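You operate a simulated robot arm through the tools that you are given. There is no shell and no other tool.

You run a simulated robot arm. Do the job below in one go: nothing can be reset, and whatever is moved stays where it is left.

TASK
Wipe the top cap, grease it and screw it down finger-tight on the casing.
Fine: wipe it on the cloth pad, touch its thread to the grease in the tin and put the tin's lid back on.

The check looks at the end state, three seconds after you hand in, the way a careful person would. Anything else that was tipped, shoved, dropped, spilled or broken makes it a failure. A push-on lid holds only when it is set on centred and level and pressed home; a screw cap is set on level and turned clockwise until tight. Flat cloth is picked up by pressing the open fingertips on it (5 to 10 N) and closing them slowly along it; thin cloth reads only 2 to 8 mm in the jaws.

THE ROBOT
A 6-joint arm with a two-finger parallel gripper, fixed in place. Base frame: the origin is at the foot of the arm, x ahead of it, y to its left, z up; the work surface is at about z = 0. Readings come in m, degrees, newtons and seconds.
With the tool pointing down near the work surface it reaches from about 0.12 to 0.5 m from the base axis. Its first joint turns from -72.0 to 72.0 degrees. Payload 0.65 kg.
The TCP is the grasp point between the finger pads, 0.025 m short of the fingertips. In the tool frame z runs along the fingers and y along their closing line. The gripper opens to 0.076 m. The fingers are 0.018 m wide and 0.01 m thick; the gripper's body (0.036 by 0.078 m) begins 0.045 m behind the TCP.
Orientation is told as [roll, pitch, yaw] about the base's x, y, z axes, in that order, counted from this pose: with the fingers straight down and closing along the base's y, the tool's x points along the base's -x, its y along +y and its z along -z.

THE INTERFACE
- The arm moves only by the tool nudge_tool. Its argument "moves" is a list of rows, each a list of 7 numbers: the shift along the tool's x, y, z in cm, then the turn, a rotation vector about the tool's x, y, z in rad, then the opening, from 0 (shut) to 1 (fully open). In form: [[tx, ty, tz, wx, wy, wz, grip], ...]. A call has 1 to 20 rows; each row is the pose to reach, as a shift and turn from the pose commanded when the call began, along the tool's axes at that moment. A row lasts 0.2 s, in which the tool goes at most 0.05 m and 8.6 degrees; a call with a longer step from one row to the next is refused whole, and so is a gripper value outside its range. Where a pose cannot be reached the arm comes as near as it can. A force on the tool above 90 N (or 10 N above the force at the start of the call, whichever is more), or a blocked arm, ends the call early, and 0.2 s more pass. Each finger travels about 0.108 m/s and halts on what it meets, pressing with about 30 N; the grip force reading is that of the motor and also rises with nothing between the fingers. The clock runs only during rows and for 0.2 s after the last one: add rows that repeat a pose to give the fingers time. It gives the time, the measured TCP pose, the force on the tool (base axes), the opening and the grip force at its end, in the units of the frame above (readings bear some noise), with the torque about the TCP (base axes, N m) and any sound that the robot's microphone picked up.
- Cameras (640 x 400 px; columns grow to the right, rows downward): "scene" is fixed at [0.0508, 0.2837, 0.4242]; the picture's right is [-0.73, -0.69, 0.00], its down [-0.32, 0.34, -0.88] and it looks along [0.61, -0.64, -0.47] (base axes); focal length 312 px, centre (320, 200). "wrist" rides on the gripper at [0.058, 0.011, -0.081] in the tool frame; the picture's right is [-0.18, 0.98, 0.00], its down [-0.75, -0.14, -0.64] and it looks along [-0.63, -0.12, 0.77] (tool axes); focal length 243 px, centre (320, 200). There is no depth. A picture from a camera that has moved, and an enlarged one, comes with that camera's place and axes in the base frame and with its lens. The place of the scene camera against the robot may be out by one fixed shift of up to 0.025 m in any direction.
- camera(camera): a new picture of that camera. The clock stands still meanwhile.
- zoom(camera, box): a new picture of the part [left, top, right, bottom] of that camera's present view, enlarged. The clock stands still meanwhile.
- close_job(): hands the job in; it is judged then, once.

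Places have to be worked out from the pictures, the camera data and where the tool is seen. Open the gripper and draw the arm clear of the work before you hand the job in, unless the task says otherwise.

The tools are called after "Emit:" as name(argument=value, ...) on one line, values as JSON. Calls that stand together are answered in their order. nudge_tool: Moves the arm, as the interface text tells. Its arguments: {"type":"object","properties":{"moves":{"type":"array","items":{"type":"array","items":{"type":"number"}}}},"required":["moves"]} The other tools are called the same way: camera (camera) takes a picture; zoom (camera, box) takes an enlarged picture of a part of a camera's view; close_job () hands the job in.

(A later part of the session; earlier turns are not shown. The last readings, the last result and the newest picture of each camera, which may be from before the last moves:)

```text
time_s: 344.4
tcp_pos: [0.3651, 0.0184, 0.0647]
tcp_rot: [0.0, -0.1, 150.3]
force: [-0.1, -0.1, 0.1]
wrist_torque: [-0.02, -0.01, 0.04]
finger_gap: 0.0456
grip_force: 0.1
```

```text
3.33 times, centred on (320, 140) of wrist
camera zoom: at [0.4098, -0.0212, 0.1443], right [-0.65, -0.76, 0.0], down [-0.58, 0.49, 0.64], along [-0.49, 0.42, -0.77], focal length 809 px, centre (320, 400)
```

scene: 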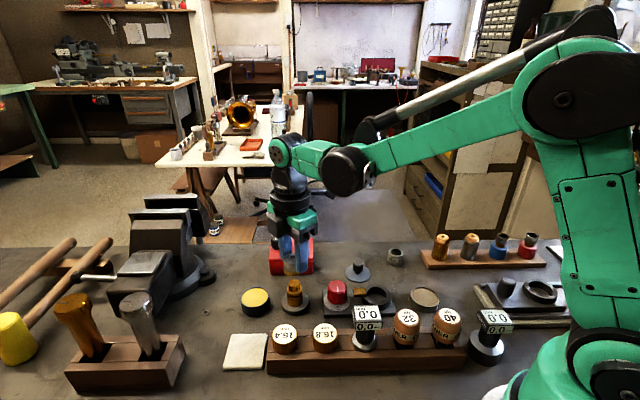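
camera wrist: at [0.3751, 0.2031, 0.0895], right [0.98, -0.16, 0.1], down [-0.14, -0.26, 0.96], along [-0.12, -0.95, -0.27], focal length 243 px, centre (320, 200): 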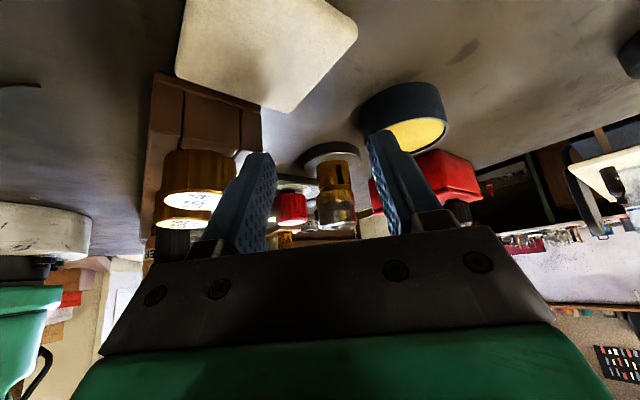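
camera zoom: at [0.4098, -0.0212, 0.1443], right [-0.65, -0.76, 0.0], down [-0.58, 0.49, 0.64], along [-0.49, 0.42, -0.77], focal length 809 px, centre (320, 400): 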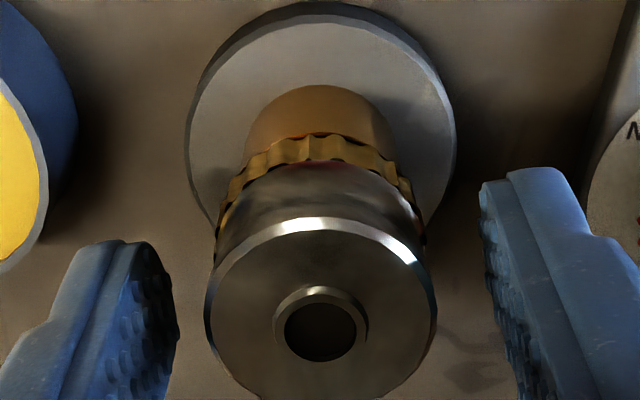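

Cap coaxial (296.5 vs 297 expected) and nearly down. I grip deep and make the final turn, building press to ~40 N at the bottom.

Emit:
nudge_tool(moves=[[0, 0, 0.2, 0, 0, 0, 0.6], [0, 0, 0.3, 0, 0, 0, 0.5], [0, 0, 0.3, 0, 0, 0, 0.42], [0, 0, 0.3, 0, 0, 0, 0.36], [0, 0, 0.3, 0, 0, 0, 0.3], [0, 0, 0.3, 0, 0, 0, 0.2], [0, 0, 0.3, 0, 0, 0, 0.2]])

Emit:
nudge_tool(moves=[[0, 0, 0.015, 0, 0, 0.14, 0.2], [0, 0, 0.03, 0, 0, 0.28, 0.2], [0, 0, 0.045, 0, 0, 0.42, 0.2]])

Emit:
nudge_tool(moves=[[0, 0, 0.015, 0, 0, 0.14, 0.2], [0, 0, 0.03, 0, 0, 0.28, 0.2], [0, 0, 0.045, 0, 0, 0.42, 0.2]])

Emit:
nudge_tool(moves=[[0, 0, 0.015, 0, 0, 0.14, 0.2], [0, 0, 0.03, 0, 0, 0.28, 0.2], [0, 0, 0.045, 0, 0, 0.42, 0.2]])

Emit:
nudge_tool(moves=[[0, 0, 0.015, 0, 0, 0.14, 0.2], [0, 0, 0.03, 0, 0, 0.28, 0.2], [0, 0, 0.045, 0, 0, 0.42, 0.2]])

Emit:
zoom(camera="scene", box=[282, 272, 310, 300])

```text
time_s: 345.9
tcp_pos: [0.3643, 0.0173, 0.0605]
tcp_rot: [0.0, -0.1, 150.4]
force: [0.3, -0.5, 0.3]
wrist_torque: [-0.02, -0.04, -0.01]
finger_gap: 0.0282
grip_force: 29.9
```

```text
time_s: 346.8
tcp_pos: [0.365, 0.0172, 0.0611]
tcp_rot: [0.0, -0.1, 126.1]
force: [-0.4, 0.5, 5.3]
wrist_torque: [0.03, -0.03, 0.1]
finger_gap: 0.0288
grip_force: 29.6
```

```text
time_s: 347.6
tcp_pos: [0.3649, 0.0182, 0.0607]
tcp_rot: [0.1, 0.0, 102.1]
force: [-0.4, 1.2, 21.2]
wrist_torque: [0.01, -0.03, 0.17]
finger_gap: 0.0285
grip_force: 29.7
```

```text
time_s: 348.4
tcp_pos: [0.3647, 0.0178, 0.0602]
tcp_rot: [0.1, 0.0, 77.9]
force: [-2.6, 1.1, 8.9]
wrist_torque: [0.04, -0.04, 0.11]
finger_gap: 0.0282
grip_force: 30.3
```

```text
time_s: 349.1
tcp_pos: [0.3644, 0.0171, 0.0599]
tcp_rot: [0.1, 0.0, 53.8]
force: [-4.3, 1.6, 17.9]
wrist_torque: [0.12, 0.11, 0.08]
finger_gap: 0.0284
grip_force: 29.7
```

```text
14.29 times, centred on (296, 286) of scene
camera zoom: at [0.0507, 0.2837, 0.4243], right [-0.73, -0.69, 0.0], down [-0.32, 0.34, -0.88], along [0.61, -0.64, -0.47], focal length 4455 px, centre (663, -1029)
```

zoom: 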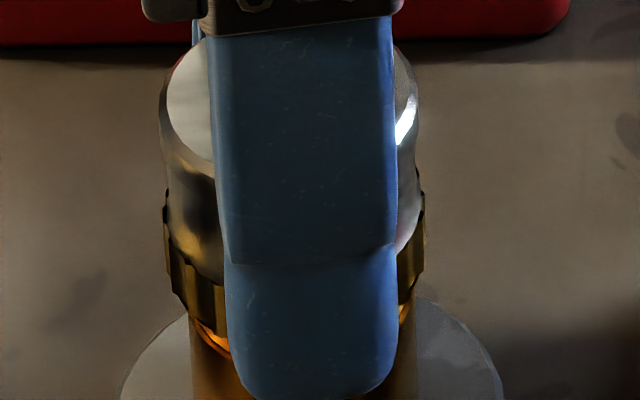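

At the bottom now. I make another 48° tightening turn and then do the gentle lift test.

Emit:
nudge_tool(moves=[[0, 0, 0.02, 0, 0, 0.14, 0.2], [0, 0, 0.04, 0, 0, 0.28, 0.2], [0, 0, 0.05, 0, 0, 0.42, 0.2]])

Emit:
nudge_tool(moves=[[0, 0, 0.02, 0, 0, 0.14, 0.2], [0, 0, 0.04, 0, 0, 0.28, 0.2], [0, 0, 0.06, 0, 0, 0.42, 0.2]])

Emit:
zoom(camera="wrist", box=[280, 90, 360, 150])

Emit:
nudge_tool(moves=[[0, 0, -0.05, 0, 0, 0, 0.2], [0, 0, -0.1, 0, 0, 0, 0.2], [0, 0, -0.1, 0, 0, 0, 0.2]])

Emit:
nudge_tool(moves=[[0, 0, -0.03, 0, 0, 0, 0.2], [0, 0, -0.05, 0, 0, 0, 0.2], [0, 0, -0.05, 0, 0, 0, 0.2]])

```text
time_s: 349.9
tcp_pos: [0.3642, 0.0182, 0.0594]
tcp_rot: [0.0, 0.0, 29.8]
force: [1.0, 2.9, 20.0]
wrist_torque: [0.06, -0.02, 0.12]
finger_gap: 0.028
grip_force: 30.0
```

```text
time_s: 350.8
tcp_pos: [0.3646, 0.0167, 0.0596]
tcp_rot: [0.0, -0.1, 5.7]
force: [4.5, -0.3, 21.6]
wrist_torque: [0.09, -0.11, 0.22]
finger_gap: 0.0287
grip_force: 29.8
```

```text
6.67 times, centred on (320, 120) of wrist
camera zoom: at [0.3054, 0.022, 0.139], right [0.09, 1.0, 0.0], down [0.76, -0.07, 0.64], along [0.64, -0.05, -0.77], focal length 1618 px, centre (320, 733)
```

zoom: 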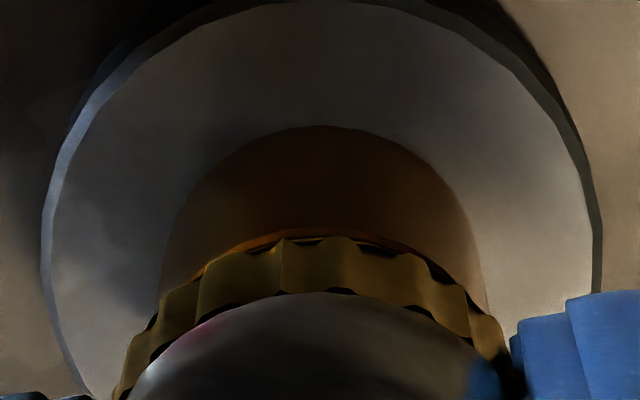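

```text
time_s: 351.6
tcp_pos: [0.364, 0.0193, 0.0587]
tcp_rot: [0.1, 0.0, 6.0]
force: [0.7, -0.4, -0.2]
wrist_torque: [-0.01, -0.01, 0.03]
finger_gap: 0.0288
grip_force: 29.6
```

```text
time_s: 352.4
tcp_pos: [0.3641, 0.0179, 0.0602]
tcp_rot: [0.0, 0.1, 6.0]
force: [-0.2, 0.1, -0.3]
wrist_torque: [0.04, 0.0, -0.03]
finger_gap: 0.0286
grip_force: 29.6
```

Still no hold. I replicate the "reset" event in slow steps to understand it: lift 11 mm, look at the collar, then lower coaxially in steps with pictures.

Emit:
nudge_tool(moves=[[0, 0, -0.4, 0, 0, 0, 0.2], [0, 0, -0.8, 0, 0, 0, 0.2], [0, 0, -1.1, 0, 0, 0, 0.2], [0, 0, -1.1, 0, 0, 0, 0.2]])

Emit:
zoom(camera="scene", box=[282, 262, 310, 300])

Emit:
nudge_tool(moves=[[0, 0, 0, 0, 0, 0, 0.2], [0, 0, 0, 0, 0, 0, 0.2], [0, 0, 0, 0, 0, 0, 0.2], [0, 0, 0, 0, 0, 0, 0.2], [0, 0, 0, 0, 0, 0, 0.2], [0, 0, 0, 0, 0, 0, 0.2]])

Emit:
zoom(camera="scene", box=[282, 262, 310, 300])

```text
time_s: 353.4
tcp_pos: [0.3648, 0.0182, 0.0717]
tcp_rot: [-0.1, 0.1, 5.9]
force: [1.1, -0.2, -0.9]
wrist_torque: [0.05, 0.01, -0.01]
finger_gap: 0.0284
grip_force: 29.9
```

```text
10.53 times, centred on (296, 281) of scene
camera zoom: at [0.0508, 0.2837, 0.4242], right [-0.73, -0.69, 0.0], down [-0.32, 0.34, -0.88], along [0.61, -0.64, -0.47], focal length 3283 px, centre (573, -653)
```

zoom: 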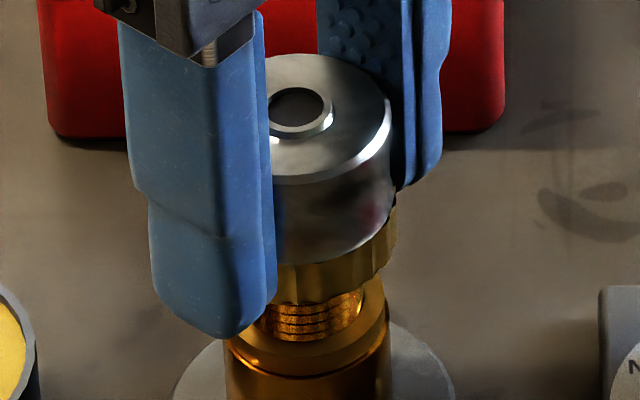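

```text
time_s: 354.8
tcp_pos: [0.3639, 0.0179, 0.0729]
tcp_rot: [0.0, 0.0, 5.8]
force: [-1.2, -1.8, -0.6]
wrist_torque: [0.02, 0.02, 0.01]
finger_gap: 0.0284
grip_force: 30.0
```

```text
10.53 times, centred on (296, 281) of scene
camera zoom: at [0.0508, 0.2837, 0.4242], right [-0.73, -0.69, 0.0], down [-0.32, 0.34, -0.88], along [0.61, -0.64, -0.47], focal length 3283 px, centre (573, -653)
```

zoom: 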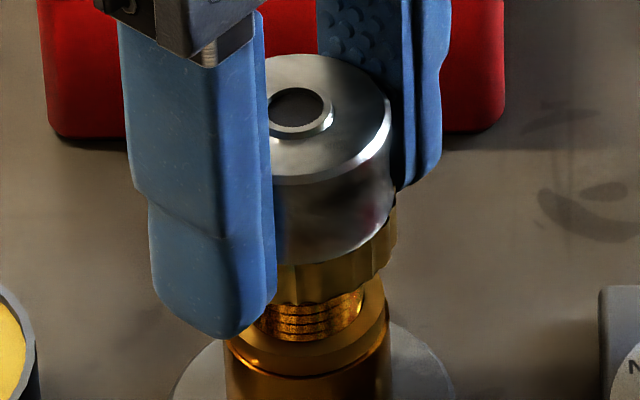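

Collar stays at the bottom with the cap lifted. I lower again coaxially, stopping before contact to look, then step on.

Emit:
nudge_tool(moves=[[0, 0, 0.4, 0, 0, 0, 0.2], [0, 0, 0.8, 0, 0, 0, 0.2], [0, 0, 0.95, 0, 0, 0, 0.2], [0, 0, 0.95, 0, 0, 0, 0.2]])

Emit:
zoom(camera="scene", box=[282, 262, 310, 300])

Emit:
nudge_tool(moves=[[0, 0, 0.05, 0, 0, 0, 0.2], [0, 0, 0.1, 0, 0, 0, 0.2], [0, 0, 0.1, 0, 0, 0, 0.2]])

Emit:
zoom(camera="scene", box=[282, 262, 310, 300])

Emit:
nudge_tool(moves=[[0, 0, 0.05, 0, 0, 0, 0.2], [0, 0, 0.1, 0, 0, 0, 0.2], [0, 0, 0.1, 0, 0, 0, 0.2]])

Emit:
zoom(camera="scene", box=[282, 262, 310, 300])

```text
time_s: 355.8
tcp_pos: [0.3638, 0.0174, 0.0616]
tcp_rot: [0.1, 0.1, 6.0]
force: [0.6, 0.6, -0.8]
wrist_torque: [0.0, 0.0, 0.0]
finger_gap: 0.0285
grip_force: 29.9
```

```text
10.53 times, centred on (296, 281) of scene
camera zoom: at [0.0508, 0.2837, 0.4242], right [-0.73, -0.69, 0.0], down [-0.32, 0.34, -0.88], along [0.61, -0.64, -0.47], focal length 3283 px, centre (573, -653)
```

zoom: 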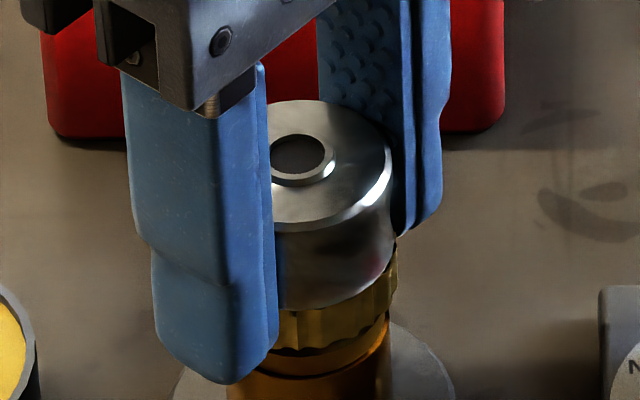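

```text
time_s: 356.6
tcp_pos: [0.3639, 0.0179, 0.0609]
tcp_rot: [0.1, 0.2, 5.9]
force: [-0.2, 0.3, 0.3]
wrist_torque: [0.01, 0.0, 0.0]
finger_gap: 0.0286
grip_force: 30.6
```

```text
10.53 times, centred on (296, 281) of scene
camera zoom: at [0.0508, 0.2837, 0.4242], right [-0.73, -0.69, 0.0], down [-0.32, 0.34, -0.88], along [0.61, -0.64, -0.47], focal length 3283 px, centre (573, -653)
```

zoom: 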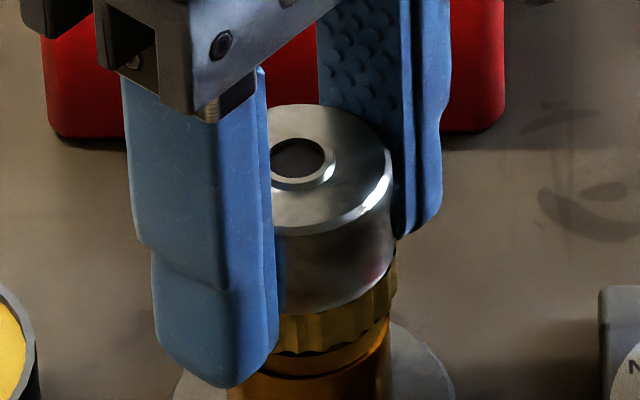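

```text
time_s: 357.4
tcp_pos: [0.3646, 0.0179, 0.0611]
tcp_rot: [-0.1, 0.0, 5.8]
force: [0.3, 0.0, -0.1]
wrist_torque: [-0.01, 0.02, -0.03]
finger_gap: 0.0286
grip_force: 30.0
```

```text
10.53 times, centred on (296, 281) of scene
camera zoom: at [0.0508, 0.2837, 0.4242], right [-0.73, -0.69, 0.0], down [-0.32, 0.34, -0.88], along [0.61, -0.64, -0.47], focal length 3283 px, centre (573, -653)
```

zoom: 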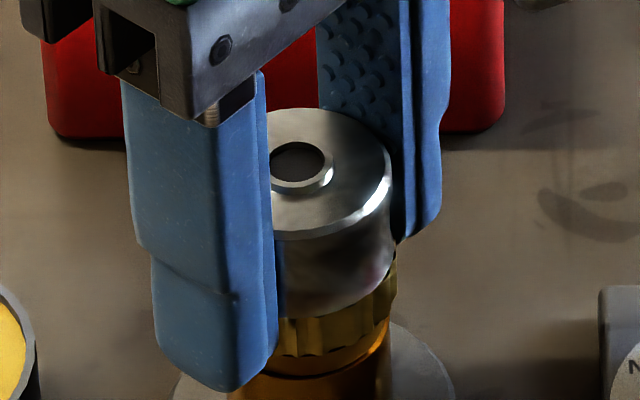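

Emit:
nudge_tool(moves=[[0, 0, 0.04, 0, 0, 0, 0.2], [0, 0, 0.08, 0, 0, 0, 0.2], [0, 0, 0.08, 0, 0, 0, 0.2]])

Emit:
nudge_tool(moves=[[0, 0, 0.03, 0, 0, 0, 0.2], [0, 0, 0.06, 0, 0, 0, 0.2], [0, 0, 0.06, 0, 0, 0, 0.2]])

Emit:
zoom(camera="scene", box=[282, 262, 310, 300])

Emit:
nudge_tool(moves=[[0, 0, 0.03, 0, 0, 0, 0.2], [0, 0, 0.06, 0, 0, 0, 0.2], [0, 0, 0.06, 0, 0, 0, 0.2]])

Emit:
zoom(camera="scene", box=[282, 262, 310, 300])

```text
time_s: 358.1
tcp_pos: [0.3638, 0.0171, 0.059]
tcp_rot: [0.1, 0.0, 5.9]
force: [-1.7, 0.1, 0.6]
wrist_torque: [0.04, -0.01, 0.02]
finger_gap: 0.0286
grip_force: 30.0
```

```text
time_s: 358.9
tcp_pos: [0.3641, 0.0176, 0.0586]
tcp_rot: [0.2, 0.1, 6.0]
force: [-2.8, 1.9, 24.3]
wrist_torque: [0.12, 0.16, 0.01]
finger_gap: 0.0285
grip_force: 30.4
```

```text
10.53 times, centred on (296, 281) of scene
camera zoom: at [0.0507, 0.2837, 0.4243], right [-0.73, -0.69, 0.0], down [-0.32, 0.34, -0.88], along [0.61, -0.64, -0.47], focal length 3283 px, centre (573, -653)
```

zoom: 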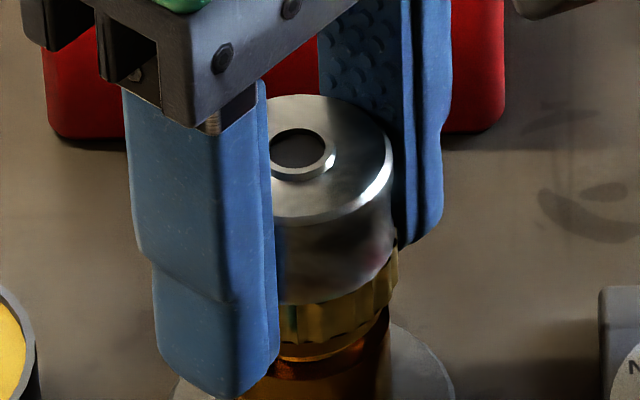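

```text
time_s: 359.8
tcp_pos: [0.3643, 0.0177, 0.0581]
tcp_rot: [0.0, -0.1, 5.9]
force: [2.5, 1.0, 21.5]
wrist_torque: [0.06, -0.04, 0.01]
finger_gap: 0.0286
grip_force: 30.2
```

```text
10.53 times, centred on (296, 281) of scene
camera zoom: at [0.0507, 0.2837, 0.4243], right [-0.73, -0.69, 0.0], down [-0.32, 0.34, -0.88], along [0.61, -0.64, -0.47], focal length 3283 px, centre (573, -653)
```

zoom: 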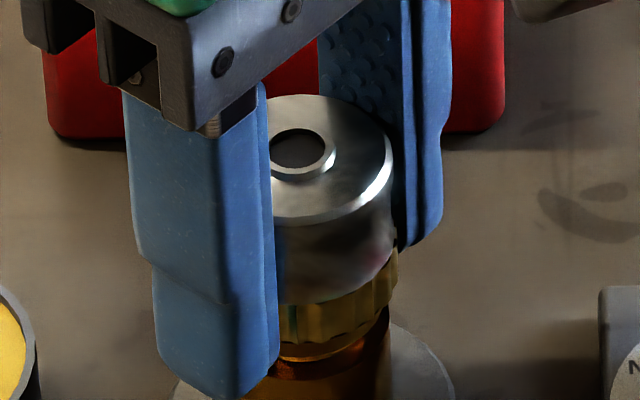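

Confirmed: on touching down after a lift-off, the thread re-engages at its start (collar snaps up). So the collar is the thread itself, and I must screw it down in one go without lifting. I ease the press and turn clockwise, following down.

Emit:
nudge_tool(moves=[[0, 0, -0.03, 0, 0, 0, 0.2], [0, 0, -0.03, 0, 0, 0.14, 0.2], [0, 0, -0.02, 0, 0, 0.28, 0.2], [0, 0, 0, 0, 0, 0.42, 0.2]])

Emit:
nudge_tool(moves=[[0, 0, 0.015, 0, 0, 0.14, 0.2], [0, 0, 0.03, 0, 0, 0.28, 0.2], [0, 0, 0.045, 0, 0, 0.42, 0.2]])

Emit:
nudge_tool(moves=[[0, 0, 0.015, 0, 0, 0.14, 0.2], [0, 0, 0.03, 0, 0, 0.28, 0.2], [0, 0, 0.045, 0, 0, 0.42, 0.2]])

Emit:
nudge_tool(moves=[[0, 0, 0.015, 0, 0, 0.14, 0.2], [0, 0, 0.03, 0, 0, 0.28, 0.2], [0, 0, 0.045, 0, 0, 0.42, 0.2]])

Emit:
nudge_tool(moves=[[0, 0, 0.015, 0, 0, 0.14, 0.2], [0, 0, 0.03, 0, 0, 0.28, 0.2], [0, 0, 0.045, 0, 0, 0.42, 0.2]])

Emit:
nudge_tool(moves=[[0, 0, 0.015, 0, 0, 0.14, 0.2], [0, 0, 0.03, 0, 0, 0.28, 0.2], [0, 0, 0.045, 0, 0, 0.42, 0.2]])

Emit:
zoom(camera="scene", box=[282, 262, 310, 300])

```text
time_s: 360.8
tcp_pos: [0.3645, 0.0186, 0.0577]
tcp_rot: [0.0, 0.0, -18.2]
force: [-0.1, 0.0, -0.1]
wrist_torque: [0.0, -0.08, 0.14]
finger_gap: 0.0286
grip_force: 29.9
```

```text
time_s: 361.6
tcp_pos: [0.3642, 0.0178, 0.0586]
tcp_rot: [0.1, 0.1, -42.4]
force: [-0.6, -0.4, 0.6]
wrist_torque: [-0.03, 0.05, 0.24]
finger_gap: 0.029
grip_force: 30.0
```

```text
time_s: 362.4
tcp_pos: [0.3646, 0.0175, 0.0574]
tcp_rot: [-0.1, 0.1, -66.4]
force: [-0.6, 0.0, -0.4]
wrist_torque: [-0.02, 0.04, 0.14]
finger_gap: 0.0289
grip_force: 29.1
```

```text
time_s: 363.1
tcp_pos: [0.3646, 0.017, 0.0561]
tcp_rot: [-0.2, 0.0, -90.6]
force: [-0.4, 0.7, 3.5]
wrist_torque: [0.02, -0.03, 0.04]
finger_gap: 0.0286
grip_force: 29.8
```

```text
time_s: 363.9
tcp_pos: [0.3633, 0.0175, 0.0574]
tcp_rot: [-0.2, 0.0, -114.6]
force: [-1.6, 2.0, 3.7]
wrist_torque: [-0.01, 0.07, 0.07]
finger_gap: 0.0285
grip_force: 29.9
```

```text
time_s: 364.8
tcp_pos: [0.3653, 0.0178, 0.0555]
tcp_rot: [0.0, 0.0, -138.6]
force: [4.1, -2.2, 0.1]
wrist_torque: [-0.02, -0.09, 0.15]
finger_gap: 0.029
grip_force: 30.3
```

```text
10.53 times, centred on (296, 281) of scene
camera zoom: at [0.0508, 0.2837, 0.4242], right [-0.73, -0.69, 0.0], down [-0.32, 0.34, -0.88], along [0.61, -0.64, -0.47], focal length 3283 px, centre (573, -653)
```

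zoom: 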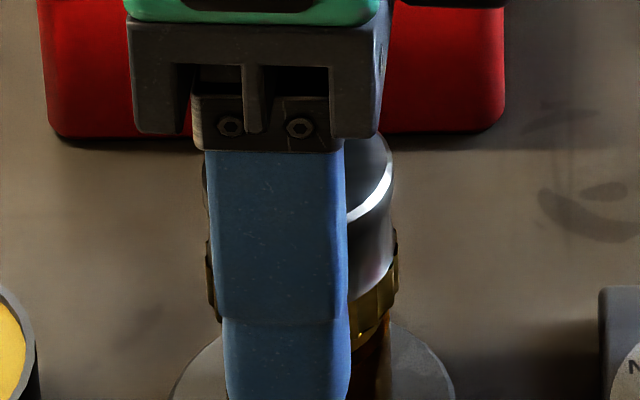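

With near-zero axial load there is now real torque (0.14–0.24 N·m). The grip is getting low, so I release, rise and look at the state.

Emit:
nudge_tool(moves=[[0, 0, 0, 0, 0, 0, 0.3], [0, 0, 0, 0, 0, 0, 0.4], [0, 0, 0, 0, 0, 0, 0.5], [0, 0, 0, 0, 0, 0, 0.6], [0, 0, -0.5, 0, 0, 0, 0.6], [0, 0, -1.0, 0, 0, -0.14, 0.6], [0, 0, -1.5, 0, 0, -0.28, 0.6], [0, 0, -1.6, 0, 0, -0.42, 0.6], [0, 0, -1.6, 0, 0, -0.56, 0.6], [0, 0, -1.6, 0, 0, -0.7, 0.6], [0, 0, -1.6, 0, 0, -0.84, 0.6], [0, 0, -1.6, 0, 0, -0.98, 0.6], [0, 0, -1.6, 0, 0, -1.12, 0.6], [0, 0, -1.6, 0, 0, -1.26, 0.6], [0, 0, -1.6, 0, 0, -1.4, 0.6], [0, 0, -1.6, 0, 0, -1.54, 0.6], [0, 0, -1.6, 0, 0, -1.68, 0.6], [0, 0, -1.6, 0, 0, -1.75, 0.6]])

Emit:
zoom(camera="scene", box=[282, 272, 310, 300])

Emit:
zoom(camera="wrist", box=[260, 80, 380, 200])

```text
time_s: 368.6
tcp_pos: [0.3652, 0.0168, 0.0727]
tcp_rot: [-0.1, 0.1, -38.0]
force: [0.1, -0.2, -0.1]
wrist_torque: [-0.03, 0.0, -0.03]
finger_gap: 0.0457
grip_force: 0.0
```

```text
14.29 times, centred on (296, 286) of scene
camera zoom: at [0.0508, 0.2837, 0.4242], right [-0.73, -0.69, 0.0], down [-0.32, 0.34, -0.88], along [0.61, -0.64, -0.47], focal length 4455 px, centre (663, -1029)
```

zoom: 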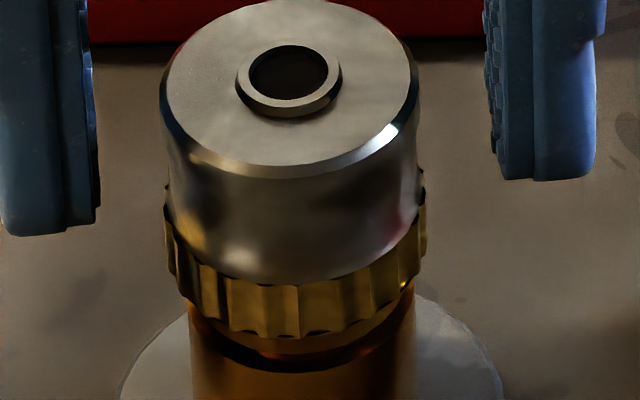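

```text
3.33 times, centred on (320, 140) of wrist
camera zoom: at [0.3253, 0.0611, 0.1519], right [0.75, 0.66, 0.0], down [0.51, -0.58, 0.64], along [0.42, -0.48, -0.77], focal length 809 px, centre (320, 400)
```

zoom: 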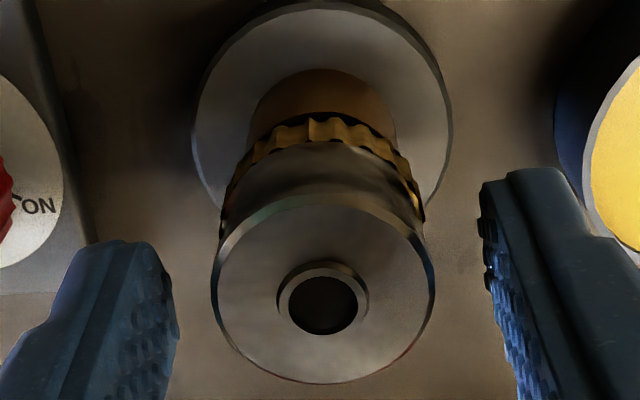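

The cap is ~1 mm down from the start; the fingers partly slipped. I swing back to 150° for a full bite with the normal grip height and light press, which worked best before.

Emit:
nudge_tool(moves=[[0, 0, 0, 0, 0, -0.14, 0.6], [0, 0, 0, 0, 0, -0.28, 0.6], [0, 0, 0, 0, 0, -0.42, 0.6], [0, 0, 0, 0, 0, -0.56, 0.6], [0, 0, 0, 0, 0, -0.7, 0.6], [0, 0, 0, 0, 0, -0.84, 0.6], [0, 0, 0, 0, 0, -0.98, 0.6], [0, 0, 0, 0, 0, -1.12, 0.6], [0, 0, 0, 0, 0, -1.26, 0.6], [0, 0, 0, 0, 0, -1.4, 0.6], [0, 0, 0, 0, 0, -1.54, 0.6], [0, 0, 0, 0, 0, -1.68, 0.6], [0, 0, 0, 0, 0, -1.82, 0.6], [0, 0, 0, 0, 0, -1.96, 0.6], [0, 0, 0, 0, 0, -2.1, 0.6], [0, 0, 0, 0, 0, -2.24, 0.6], [0, 0, 0, 0, 0, -2.38, 0.6], [0, 0, 0, 0, 0, -2.52, 0.6], [0, 0, 0, 0, 0, -2.66, 0.6], [0, 0, 0, 0, 0, -2.8, 0.6]])

Emit:
nudge_tool(moves=[[0, 0, 0, 0, 0, -0.14, 0.6], [0, 0, 0, 0, 0, -0.28, 0.6], [0, 0, 0, 0, 0, -0.42, 0.6], [0, 0, 0, 0, 0, -0.48, 0.6], [0, 0, 0.2, 0, 0, -0.48, 0.6], [0, 0, 0.3, 0, 0, -0.48, 0.5], [0, 0, 0.3, 0, 0, -0.48, 0.42], [0, 0, 0.3, 0, 0, -0.48, 0.36], [0, 0, 0.3, 0, 0, -0.48, 0.3], [0, 0, 0.3, 0, 0, -0.48, 0.2], [0, 0, 0.3, 0, 0, -0.48, 0.2]])

Emit:
nudge_tool(moves=[[0, 0, 0.015, 0, 0, 0.14, 0.2], [0, 0, 0.03, 0, 0, 0.28, 0.2], [0, 0, 0.045, 0, 0, 0.42, 0.2]])

Emit:
nudge_tool(moves=[[0, 0, 0.015, 0, 0, 0.14, 0.2], [0, 0, 0.03, 0, 0, 0.28, 0.2], [0, 0, 0.045, 0, 0, 0.42, 0.2]])

Emit:
nudge_tool(moves=[[0, 0, 0.015, 0, 0, 0.14, 0.2], [0, 0, 0.03, 0, 0, 0.28, 0.2], [0, 0, 0.045, 0, 0, 0.42, 0.2]])

Emit:
zoom(camera="scene", box=[282, 272, 310, 300])

```text
time_s: 372.8
tcp_pos: [0.364, 0.0182, 0.0715]
tcp_rot: [0.0, -0.1, 122.5]
force: [0.1, 0.0, 0.7]
wrist_torque: [0.0, 0.05, 0.03]
finger_gap: 0.0457
grip_force: 0.1
```

```text
time_s: 375.1
tcp_pos: [0.3637, 0.0171, 0.069]
tcp_rot: [0.0, 0.0, 149.7]
force: [0.0, 0.9, 0.1]
wrist_torque: [-0.02, -0.02, 0.03]
finger_gap: 0.0284
grip_force: 30.0
```

```text
time_s: 375.9
tcp_pos: [0.3648, 0.0182, 0.0687]
tcp_rot: [-0.1, -0.1, 125.6]
force: [0.3, 0.3, 3.5]
wrist_torque: [0.07, 0.03, 0.02]
finger_gap: 0.0281
grip_force: 30.1
```

```text
time_s: 376.8
tcp_pos: [0.364, 0.0177, 0.0676]
tcp_rot: [0.0, 0.1, 101.4]
force: [-1.0, 0.3, 20.6]
wrist_torque: [0.05, 0.0, 0.11]
finger_gap: 0.0284
grip_force: 29.9
```

```text
time_s: 377.6
tcp_pos: [0.3639, 0.0178, 0.0679]
tcp_rot: [0.0, 0.0, 77.4]
force: [-1.2, 2.2, 12.6]
wrist_torque: [0.09, 0.03, 0.06]
finger_gap: 0.0286
grip_force: 30.2
```

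```text
14.29 times, centred on (296, 286) of scene
camera zoom: at [0.0508, 0.2837, 0.4243], right [-0.73, -0.69, 0.0], down [-0.32, 0.34, -0.88], along [0.61, -0.64, -0.47], focal length 4455 px, centre (663, -1029)
```

zoom: 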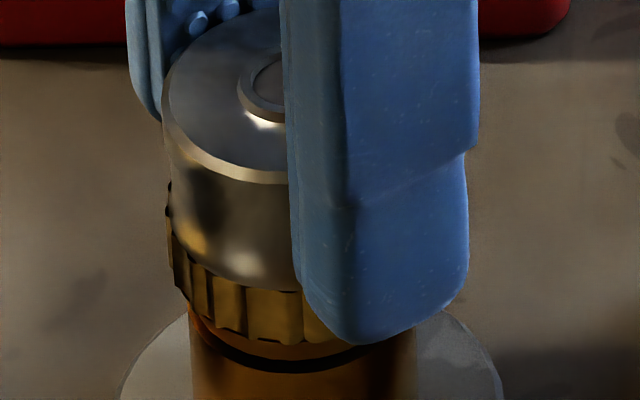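

Descending nicely with little side load. I continue this bite through the bottom and on for tightening.

Emit:
nudge_tool(moves=[[0, 0, 0.012, 0, 0, 0.14, 0.2], [0, 0, 0.024, 0, 0, 0.28, 0.2], [0, 0, 0.036, 0, 0, 0.42, 0.2]])

Emit:
nudge_tool(moves=[[0, 0, 0.012, 0, 0, 0.14, 0.2], [0, 0, 0.024, 0, 0, 0.28, 0.2], [0, 0, 0.036, 0, 0, 0.42, 0.2]])

Emit:
nudge_tool(moves=[[0, 0, 0.012, 0, 0, 0.14, 0.2], [0, 0, 0.024, 0, 0, 0.28, 0.2], [0, 0, 0.036, 0, 0, 0.42, 0.2]])

Emit:
nudge_tool(moves=[[0, 0, 0.012, 0, 0, 0.14, 0.2], [0, 0, 0.024, 0, 0, 0.28, 0.2], [0, 0, 0.036, 0, 0, 0.42, 0.2]])

Emit:
zoom(camera="scene", box=[282, 272, 310, 300])

Emit:
nudge_tool(moves=[[0, 0, 0.012, 0, 0, 0.14, 0.2], [0, 0, 0.024, 0, 0, 0.28, 0.2], [0, 0, 0.036, 0, 0, 0.42, 0.2]])

Emit:
nudge_tool(moves=[[0, 0, 0.012, 0, 0, 0.14, 0.2], [0, 0, 0.024, 0, 0, 0.28, 0.2], [0, 0, 0.036, 0, 0, 0.42, 0.2]])

Emit:
nudge_tool(moves=[[0, 0, 0.012, 0, 0, 0.14, 0.2], [0, 0, 0.024, 0, 0, 0.28, 0.2], [0, 0, 0.036, 0, 0, 0.42, 0.2]])

```text
time_s: 378.4
tcp_pos: [0.3644, 0.0171, 0.0678]
tcp_rot: [0.1, 0.0, 53.4]
force: [-1.1, 3.2, 15.0]
wrist_torque: [0.13, -0.02, 0.1]
finger_gap: 0.0282
grip_force: 30.0
```

```text
time_s: 379.1
tcp_pos: [0.3655, 0.018, 0.0679]
tcp_rot: [0.1, 0.1, 29.3]
force: [0.0, 2.2, 21.1]
wrist_torque: [0.07, -0.09, 0.14]
finger_gap: 0.0284
grip_force: 30.3
```

```text
time_s: 379.9
tcp_pos: [0.3641, 0.0179, 0.0657]
tcp_rot: [0.0, 0.1, 5.3]
force: [0.1, 0.5, 0.6]
wrist_torque: [-0.04, -0.03, -0.01]
finger_gap: 0.0285
grip_force: 30.3
```

```text
time_s: 380.8
tcp_pos: [0.3639, 0.0183, 0.0664]
tcp_rot: [0.0, 0.0, -19.0]
force: [2.8, -5.4, 12.0]
wrist_torque: [-0.09, -0.09, 0.07]
finger_gap: 0.0284
grip_force: 29.7
```

```text
14.29 times, centred on (296, 286) of scene
camera zoom: at [0.0508, 0.2837, 0.4243], right [-0.73, -0.69, 0.0], down [-0.32, 0.34, -0.88], along [0.61, -0.64, -0.47], focal length 4455 px, centre (663, -1029)
```

zoom: 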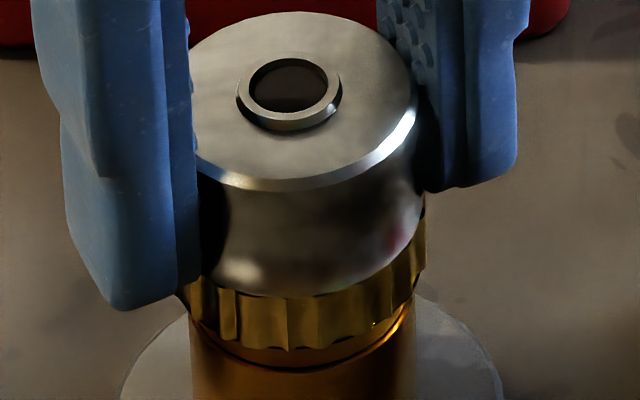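

```text
time_s: 381.6
tcp_pos: [0.3652, 0.0176, 0.0661]
tcp_rot: [0.0, 0.1, -43.0]
force: [-0.6, -3.4, 23.4]
wrist_torque: [-0.06, -0.02, 0.14]
finger_gap: 0.0284
grip_force: 30.3
```

```text
time_s: 382.4
tcp_pos: [0.3644, 0.0185, 0.0652]
tcp_rot: [0.0, 0.2, -66.9]
force: [-2.6, 1.9, 23.5]
wrist_torque: [0.14, 0.02, 0.19]
finger_gap: 0.0285
grip_force: 29.9
```

```text
time_s: 383.1
tcp_pos: [0.3639, 0.0173, 0.0661]
tcp_rot: [-0.1, 0.2, -91.0]
force: [-3.1, 6.1, 24.3]
wrist_torque: [0.17, 0.0, 0.14]
finger_gap: 0.0288
grip_force: 30.8
```

The thread is at the bottom: 24 N with 0.14–0.19 N·m. I give it a last 40° of tightening, then check whether the cap still follows the fingers.

Emit:
zoom(camera="wrist", box=[280, 90, 360, 150])

Emit:
nudge_tool(moves=[[0, 0, 0.01, 0, 0, 0.14, 0.2], [0, 0, 0.02, 0, 0, 0.28, 0.2], [0, 0, 0.03, 0, 0, 0.42, 0.2]])

Emit:
zoom(camera="wrist", box=[280, 90, 360, 150])

Emit:
nudge_tool(moves=[[0, 0, 0.01, 0, 0, 0.14, 0.2], [0, 0, 0.02, 0, 0, 0.28, 0.2], [0, 0, 0.03, 0, 0, 0.42, 0.2]])

Emit:
zoom(camera="wrist", box=[280, 90, 360, 150])

```text
6.67 times, centred on (320, 120) of wrist
camera zoom: at [0.3765, 0.0753, 0.145], right [0.98, -0.2, 0.0], down [-0.15, -0.75, 0.64], along [-0.13, -0.63, -0.77], focal length 1618 px, centre (320, 733)
```

zoom: 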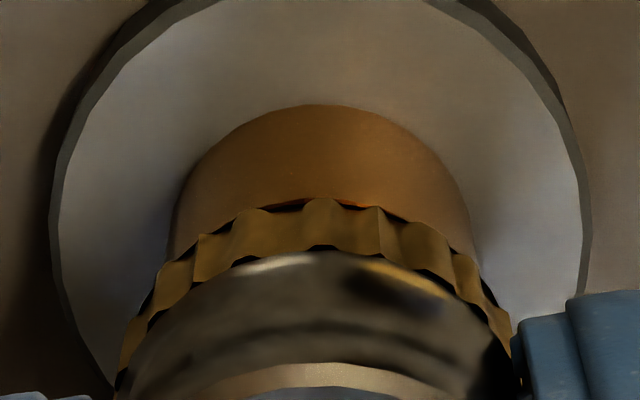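

```text
time_s: 383.9
tcp_pos: [0.3653, 0.0171, 0.065]
tcp_rot: [0.0, 0.0, -114.9]
force: [1.7, 5.7, 38.8]
wrist_torque: [0.13, -0.06, 0.29]
finger_gap: 0.0285
grip_force: 30.1
```

```text
6.67 times, centred on (320, 120) of wrist
camera zoom: at [0.3991, 0.0653, 0.1447], right [0.81, -0.58, 0.0], down [-0.45, -0.62, 0.64], along [-0.37, -0.52, -0.77], focal length 1618 px, centre (320, 733)
```

zoom: 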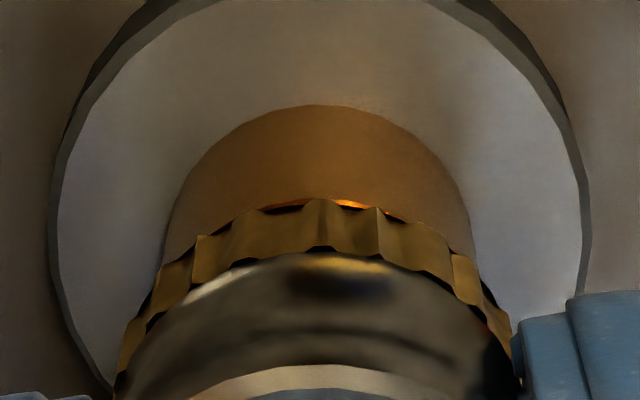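

```text
time_s: 384.8
tcp_pos: [0.3649, 0.0167, 0.063]
tcp_rot: [-0.2, -0.2, -139.0]
force: [1.5, 3.3, 19.3]
wrist_torque: [0.14, -0.04, 0.18]
finger_gap: 0.029
grip_force: 29.8
```

```text
6.67 times, centred on (320, 120) of wrist
camera zoom: at [0.4157, 0.0468, 0.1438], right [0.5, -0.86, 0.0], down [-0.66, -0.39, 0.64], along [-0.56, -0.32, -0.77], focal length 1618 px, centre (320, 733)
```

zoom: 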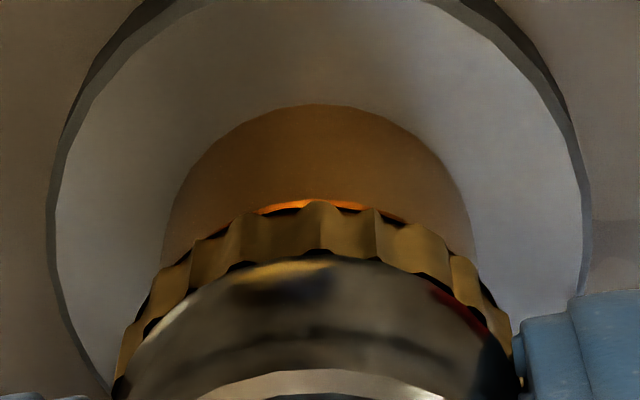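

The cap is down on its seat with up to 0.29 N·m applied; the collar is fully closed. I relieve the press slightly, open the jaws without lifting the cap, and rise to inspect.

Emit:
nudge_tool(moves=[[0, 0, -0.04, 0, 0, 0, 0.2], [0, 0, -0.04, 0, 0, 0, 0.3], [0, 0, -0.04, 0, 0, 0, 0.4], [0, 0, -0.04, 0, 0, 0, 0.5], [0, 0, -0.04, 0, 0, 0, 0.6], [0, 0, -1, 0, 0, 0, 0.6], [0, 0, -2.5, 0, 0, -0.14, 0.6], [0, 0, -4, 0, 0, -0.28, 0.6], [0, 0, -4, 0, 0, -0.42, 0.6], [0, 0, -4, 0, 0, -0.56, 0.6], [0, 0, -4, 0, 0, -0.7, 0.6], [0, 0, -4, 0, 0, -0.84, 0.6], [0, 0, -4, 0, 0, -0.98, 0.6], [0, 0, -4, 0, 0, -1.12, 0.6], [0, 0, -4, 0, 0, -1.26, 0.6], [0, 0, -4, 0, 0, -1.4, 0.6], [0, 0, -4, 0, 0, -1.54, 0.6], [0, 0, -4, 0, 0, -1.68, 0.6], [0, 0, -4, 0, 0, -1.82, 0.6], [0, 0, -4, 0, 0, -1.96, 0.6]])

Emit:
zoom(camera="scene", box=[282, 272, 310, 300])

Emit:
zoom(camera="scene", box=[286, 286, 306, 299])

Emit:
zoom(camera="wrist", box=[270, 80, 370, 160])

```text
time_s: 388.9
tcp_pos: [0.3651, 0.0171, 0.1046]
tcp_rot: [0.0, 0.0, -26.6]
force: [0.0, 0.7, -0.2]
wrist_torque: [0.01, -0.01, -0.01]
finger_gap: 0.0456
grip_force: 0.1
```

```text
14.29 times, centred on (296, 286) of scene
camera zoom: at [0.0508, 0.2837, 0.4242], right [-0.73, -0.69, 0.0], down [-0.32, 0.34, -0.88], along [0.61, -0.64, -0.47], focal length 4455 px, centre (663, -1029)
```

zoom: 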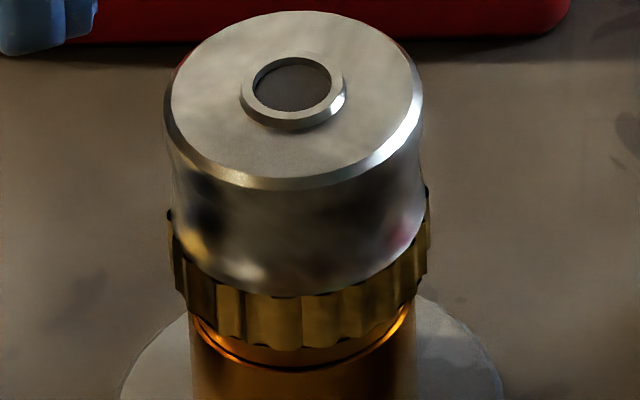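

```text
16.00 times, centred on (296, 292) of scene
camera zoom: at [0.0508, 0.2837, 0.4242], right [-0.73, -0.69, 0.0], down [-0.32, 0.34, -0.88], along [0.61, -0.64, -0.47], focal length 4990 px, centre (704, -1280)
```

zoom: 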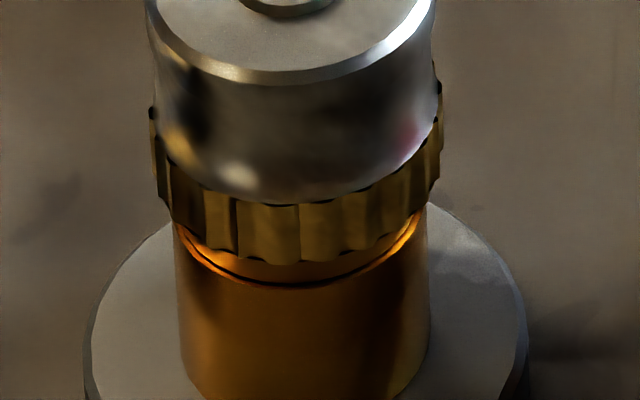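

```text
5.00 times, centred on (320, 120) of wrist
camera zoom: at [0.3174, 0.0529, 0.184], right [0.6, 0.8, 0.0], down [0.61, -0.46, 0.64], along [0.51, -0.39, -0.77], focal length 1213 px, centre (320, 600)
```

zoom: 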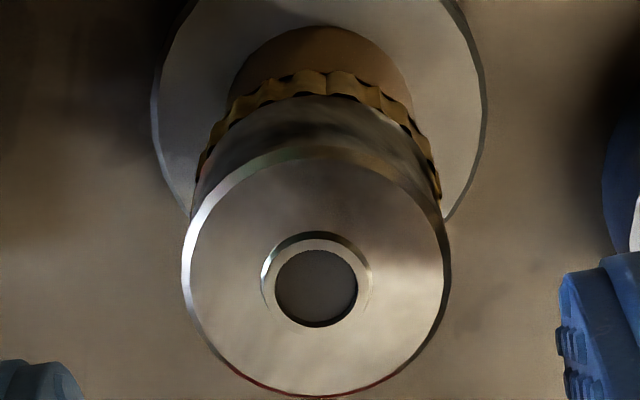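

The cap is seated, level and coaxial, collar fully closed. In run 1 the hold was felt only after a release and regrip at the bottom, so I repeat that gentle test: regrip and lift just 0.4 mm.

Emit:
nudge_tool(moves=[[0, 0, 1.2, 0, 0, 0, 0.6], [0, 0, 2.4, 0, 0, 0, 0.6], [0, 0, 3.4, 0, 0, 0, 0.6], [0, 0, 3.65, 0, 0, 0, 0.5], [0, 0, 3.65, 0, 0, 0, 0.42], [0, 0, 3.65, 0, 0, 0, 0.36], [0, 0, 3.65, 0, 0, 0, 0.3], [0, 0, 3.65, 0, 0, 0, 0.2], [0, 0, 3.65, 0, 0, 0, 0.2]])

Emit:
nudge_tool(moves=[[0, 0, -0.02, 0, 0, 0, 0.2], [0, 0, -0.04, 0, 0, 0, 0.2], [0, 0, -0.04, 0, 0, 0, 0.2]])

Emit:
nudge_tool(moves=[[0, 0, -0.02, 0, 0, 0, 0.2], [0, 0, -0.04, 0, 0, 0, 0.2], [0, 0, -0.04, 0, 0, 0, 0.2]])

```text
time_s: 390.9
tcp_pos: [0.363, 0.0182, 0.0678]
tcp_rot: [0.0, 0.2, -26.8]
force: [-2.4, -3.1, -0.8]
wrist_torque: [-0.16, 0.07, 0.0]
finger_gap: 0.0293
grip_force: 30.2
```

```text
time_s: 391.8
tcp_pos: [0.3647, 0.0176, 0.0684]
tcp_rot: [0.0, 0.2, -26.7]
force: [-4.3, -0.6, -5.4]
wrist_torque: [-0.07, 0.18, 0.04]
finger_gap: 0.0297
grip_force: 30.0
```

```text
time_s: 392.6
tcp_pos: [0.3636, 0.0184, 0.0692]
tcp_rot: [-0.1, 0.1, -26.7]
force: [-0.8, 0.3, -2.5]
wrist_torque: [0.09, 0.01, 0.02]
finger_gap: 0.0295
grip_force: 29.8
```

Now there is a hold (−5 N on lifting, and it resists sideways): the thread has taken. I set it back down and tighten further clockwise with light press.

Emit:
nudge_tool(moves=[[0, 0, 0.04, 0, 0, 0, 0.2], [0, 0, 0.09, 0, 0, 0, 0.2], [0, 0, 0.1, 0, 0, 0, 0.2]])

Emit:
nudge_tool(moves=[[0, 0, 0, 0, 0, 0.14, 0.2], [0, 0, 0, 0, 0, 0.28, 0.2], [0, 0, 0, 0, 0, 0.42, 0.2], [0, 0, 0, 0, 0, 0.56, 0.2], [0, 0, 0, 0, 0, 0.7, 0.2]])

Emit:
nudge_tool(moves=[[0, 0, 0, 0, 0, 0.14, 0.2], [0, 0, 0, 0, 0, 0.28, 0.2], [0, 0, 0, 0, 0, 0.42, 0.2], [0, 0, 0, 0, 0, 0.56, 0.2], [0, 0, 0, 0, 0, 0.7, 0.2]])

Emit:
nudge_tool(moves=[[0, 0, 0, 0, 0, 0.14, 0.2], [0, 0, 0, 0, 0, 0.28, 0.2], [0, 0, 0, 0, 0, 0.42, 0.2], [0, 0, 0, 0, 0, 0.56, 0.2], [0, 0, 0, 0, 0, 0.67, 0.2]])

Emit:
zoom(camera="scene", box=[282, 272, 310, 300])

```text
time_s: 393.4
tcp_pos: [0.3646, 0.018, 0.0686]
tcp_rot: [0.0, 0.0, -26.7]
force: [-0.6, 1.7, 11.4]
wrist_torque: [0.12, 0.02, 0.0]
finger_gap: 0.0295
grip_force: 29.9
```

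```text
time_s: 394.6
tcp_pos: [0.3644, 0.0165, 0.0686]
tcp_rot: [0.0, 0.0, -66.9]
force: [1.2, 4.1, -0.5]
wrist_torque: [0.15, -0.12, 0.07]
finger_gap: 0.0293
grip_force: 30.4
```

```text
time_s: 395.8
tcp_pos: [0.3652, 0.0185, 0.0674]
tcp_rot: [-0.1, 0.0, -107.1]
force: [1.8, 1.0, 4.7]
wrist_torque: [0.01, -0.13, 0.06]
finger_gap: 0.0297
grip_force: 30.1
```

```text
time_s: 396.9
tcp_pos: [0.3639, 0.0162, 0.0681]
tcp_rot: [-0.1, 0.0, -145.4]
force: [6.1, -2.5, 8.3]
wrist_torque: [-0.07, -0.24, 0.03]
finger_gap: 0.0293
grip_force: 29.9
```

```text
14.29 times, centred on (296, 286) of scene
camera zoom: at [0.0508, 0.2837, 0.4243], right [-0.73, -0.69, 0.0], down [-0.32, 0.34, -0.88], along [0.61, -0.64, -0.47], focal length 4455 px, centre (663, -1029)
```

zoom: 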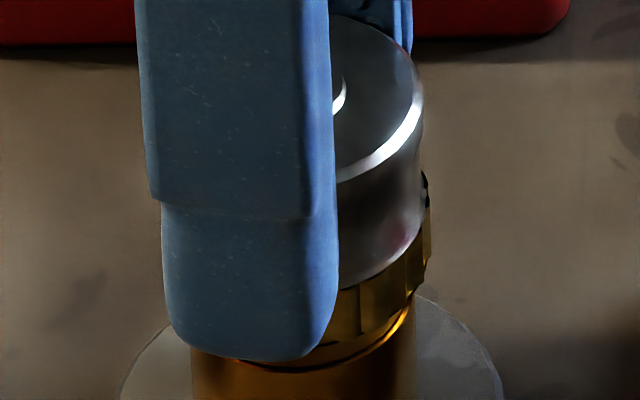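

The cap is now guided by the thread (side loads without axial load). I release, swing back and make one more full clockwise bite to be sure that it is finger-tight.

Emit:
nudge_tool(moves=[[0, 0, 0, 0, 0, 0, 0.3], [0, 0, 0, 0, 0, 0, 0.4], [0, 0, 0, 0, 0, 0, 0.5], [0, 0, 0, 0, 0, 0, 0.6], [0, 0, -0.6, 0, 0, -0.14, 0.6], [0, 0, -0.6, 0, 0, -0.28, 0.6], [0, 0, -0.6, 0, 0, -0.42, 0.6], [0, 0, -0.6, 0, 0, -0.56, 0.6], [0, 0, -0.6, 0, 0, -0.7, 0.6], [0, 0, -0.6, 0, 0, -0.84, 0.6], [0, 0, -0.6, 0, 0, -0.98, 0.6], [0, 0, -0.6, 0, 0, -1.12, 0.6], [0, 0, -0.6, 0, 0, -1.26, 0.6], [0, 0, -0.6, 0, 0, -1.4, 0.6], [0, 0, -0.6, 0, 0, -1.54, 0.6], [0, 0, -0.6, 0, 0, -1.68, 0.6], [0, 0, -0.6, 0, 0, -1.82, 0.6], [0, 0, -0.6, 0, 0, -1.96, 0.6], [0, 0, -0.6, 0, 0, -2.1, 0.6], [0, 0, -0.6, 0, 0, -2.24, 0.6]])

Emit:
zoom(camera="scene", box=[282, 272, 310, 300])

Emit:
nudge_tool(moves=[[0, 0, 0, 0, 0, -0.14, 0.6], [0, 0, 0, 0, 0, -0.28, 0.6], [0, 0, 0, 0, 0, -0.42, 0.6], [0, 0, 0, 0, 0, -0.56, 0.6], [0, 0, 0, 0, 0, -0.7, 0.6], [0, 0, 0, 0, 0, -0.84, 0.6], [0, 0, 0, 0, 0, -0.98, 0.6], [0, 0, 0, 0, 0, -1.12, 0.6], [0, 0, 0, 0, 0, -1.26, 0.6], [0, 0, 0, 0, 0, -1.4, 0.6], [0, 0, 0, 0, 0, -1.54, 0.6], [0, 0, 0, 0, 0, -1.68, 0.6], [0, 0, 0, 0, 0, -1.82, 0.6], [0, 0, 0, 0, 0, -1.96, 0.6], [0, 0, 0, 0, 0, -2.1, 0.6], [0, 0, 0, 0, 0, -2.24, 0.6], [0, 0, 0, 0, 0, -2.38, 0.6], [0, 0, 0, 0, 0, -2.52, 0.6], [0, 0, 0, 0, 0, -2.66, 0.6], [0, 0, 0, 0, 0, -2.8, 0.6]])

Emit:
nudge_tool(moves=[[0, 0, 0, 0, 0, -0.12, 0.6], [0, 0, 0, 0, 0, -0.12, 0.6]])

Emit:
zoom(camera="wrist", box=[260, 80, 380, 200])

```text
time_s: 401.1
tcp_pos: [0.3646, 0.017, 0.0737]
tcp_rot: [-0.1, 0.2, -16.8]
force: [0.2, 0.6, 0.5]
wrist_torque: [-0.01, -0.02, -0.01]
finger_gap: 0.0458
grip_force: 0.1
```

```text
14.29 times, centred on (296, 286) of scene
camera zoom: at [0.0508, 0.2837, 0.4242], right [-0.73, -0.69, 0.0], down [-0.32, 0.34, -0.88], along [0.61, -0.64, -0.47], focal length 4455 px, centre (663, -1029)
```

zoom: 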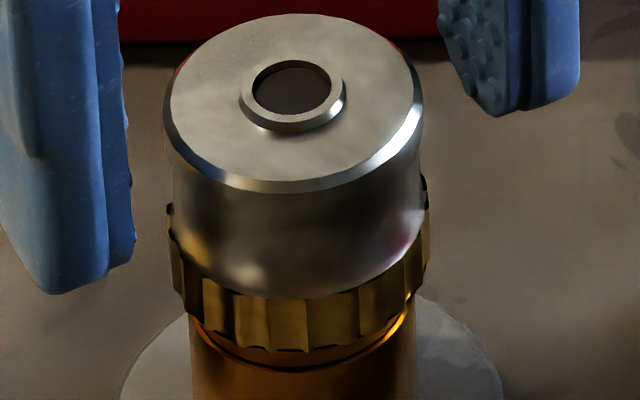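

```text
time_s: 405.4
tcp_pos: [0.3634, 0.0173, 0.0732]
tcp_rot: [0.0, -0.1, 143.6]
force: [0.4, -0.8, -0.2]
wrist_torque: [0.01, 0.0, 0.03]
finger_gap: 0.0455
grip_force: 0.1
```

```text
time_s: 405.9
tcp_pos: [0.3638, 0.0174, 0.074]
tcp_rot: [-0.1, -0.1, 150.4]
force: [-0.4, 0.7, -0.9]
wrist_torque: [-0.03, 0.02, 0.03]
finger_gap: 0.0455
grip_force: 0.1
```

```text
3.33 times, centred on (320, 140) of wrist
camera zoom: at [0.4098, -0.021, 0.1532], right [-0.65, -0.76, 0.0], down [-0.58, 0.49, 0.64], along [-0.49, 0.42, -0.77], focal length 809 px, centre (320, 400)
```

zoom: 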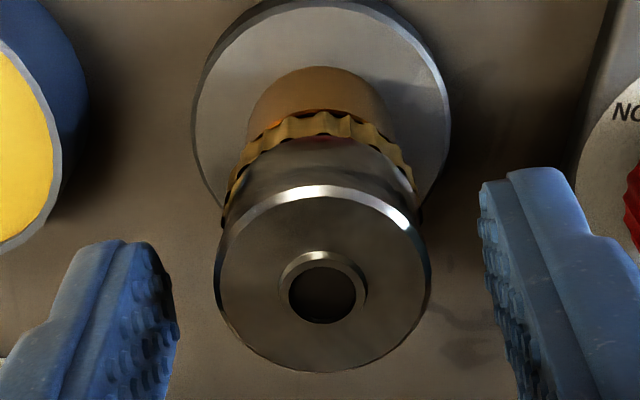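

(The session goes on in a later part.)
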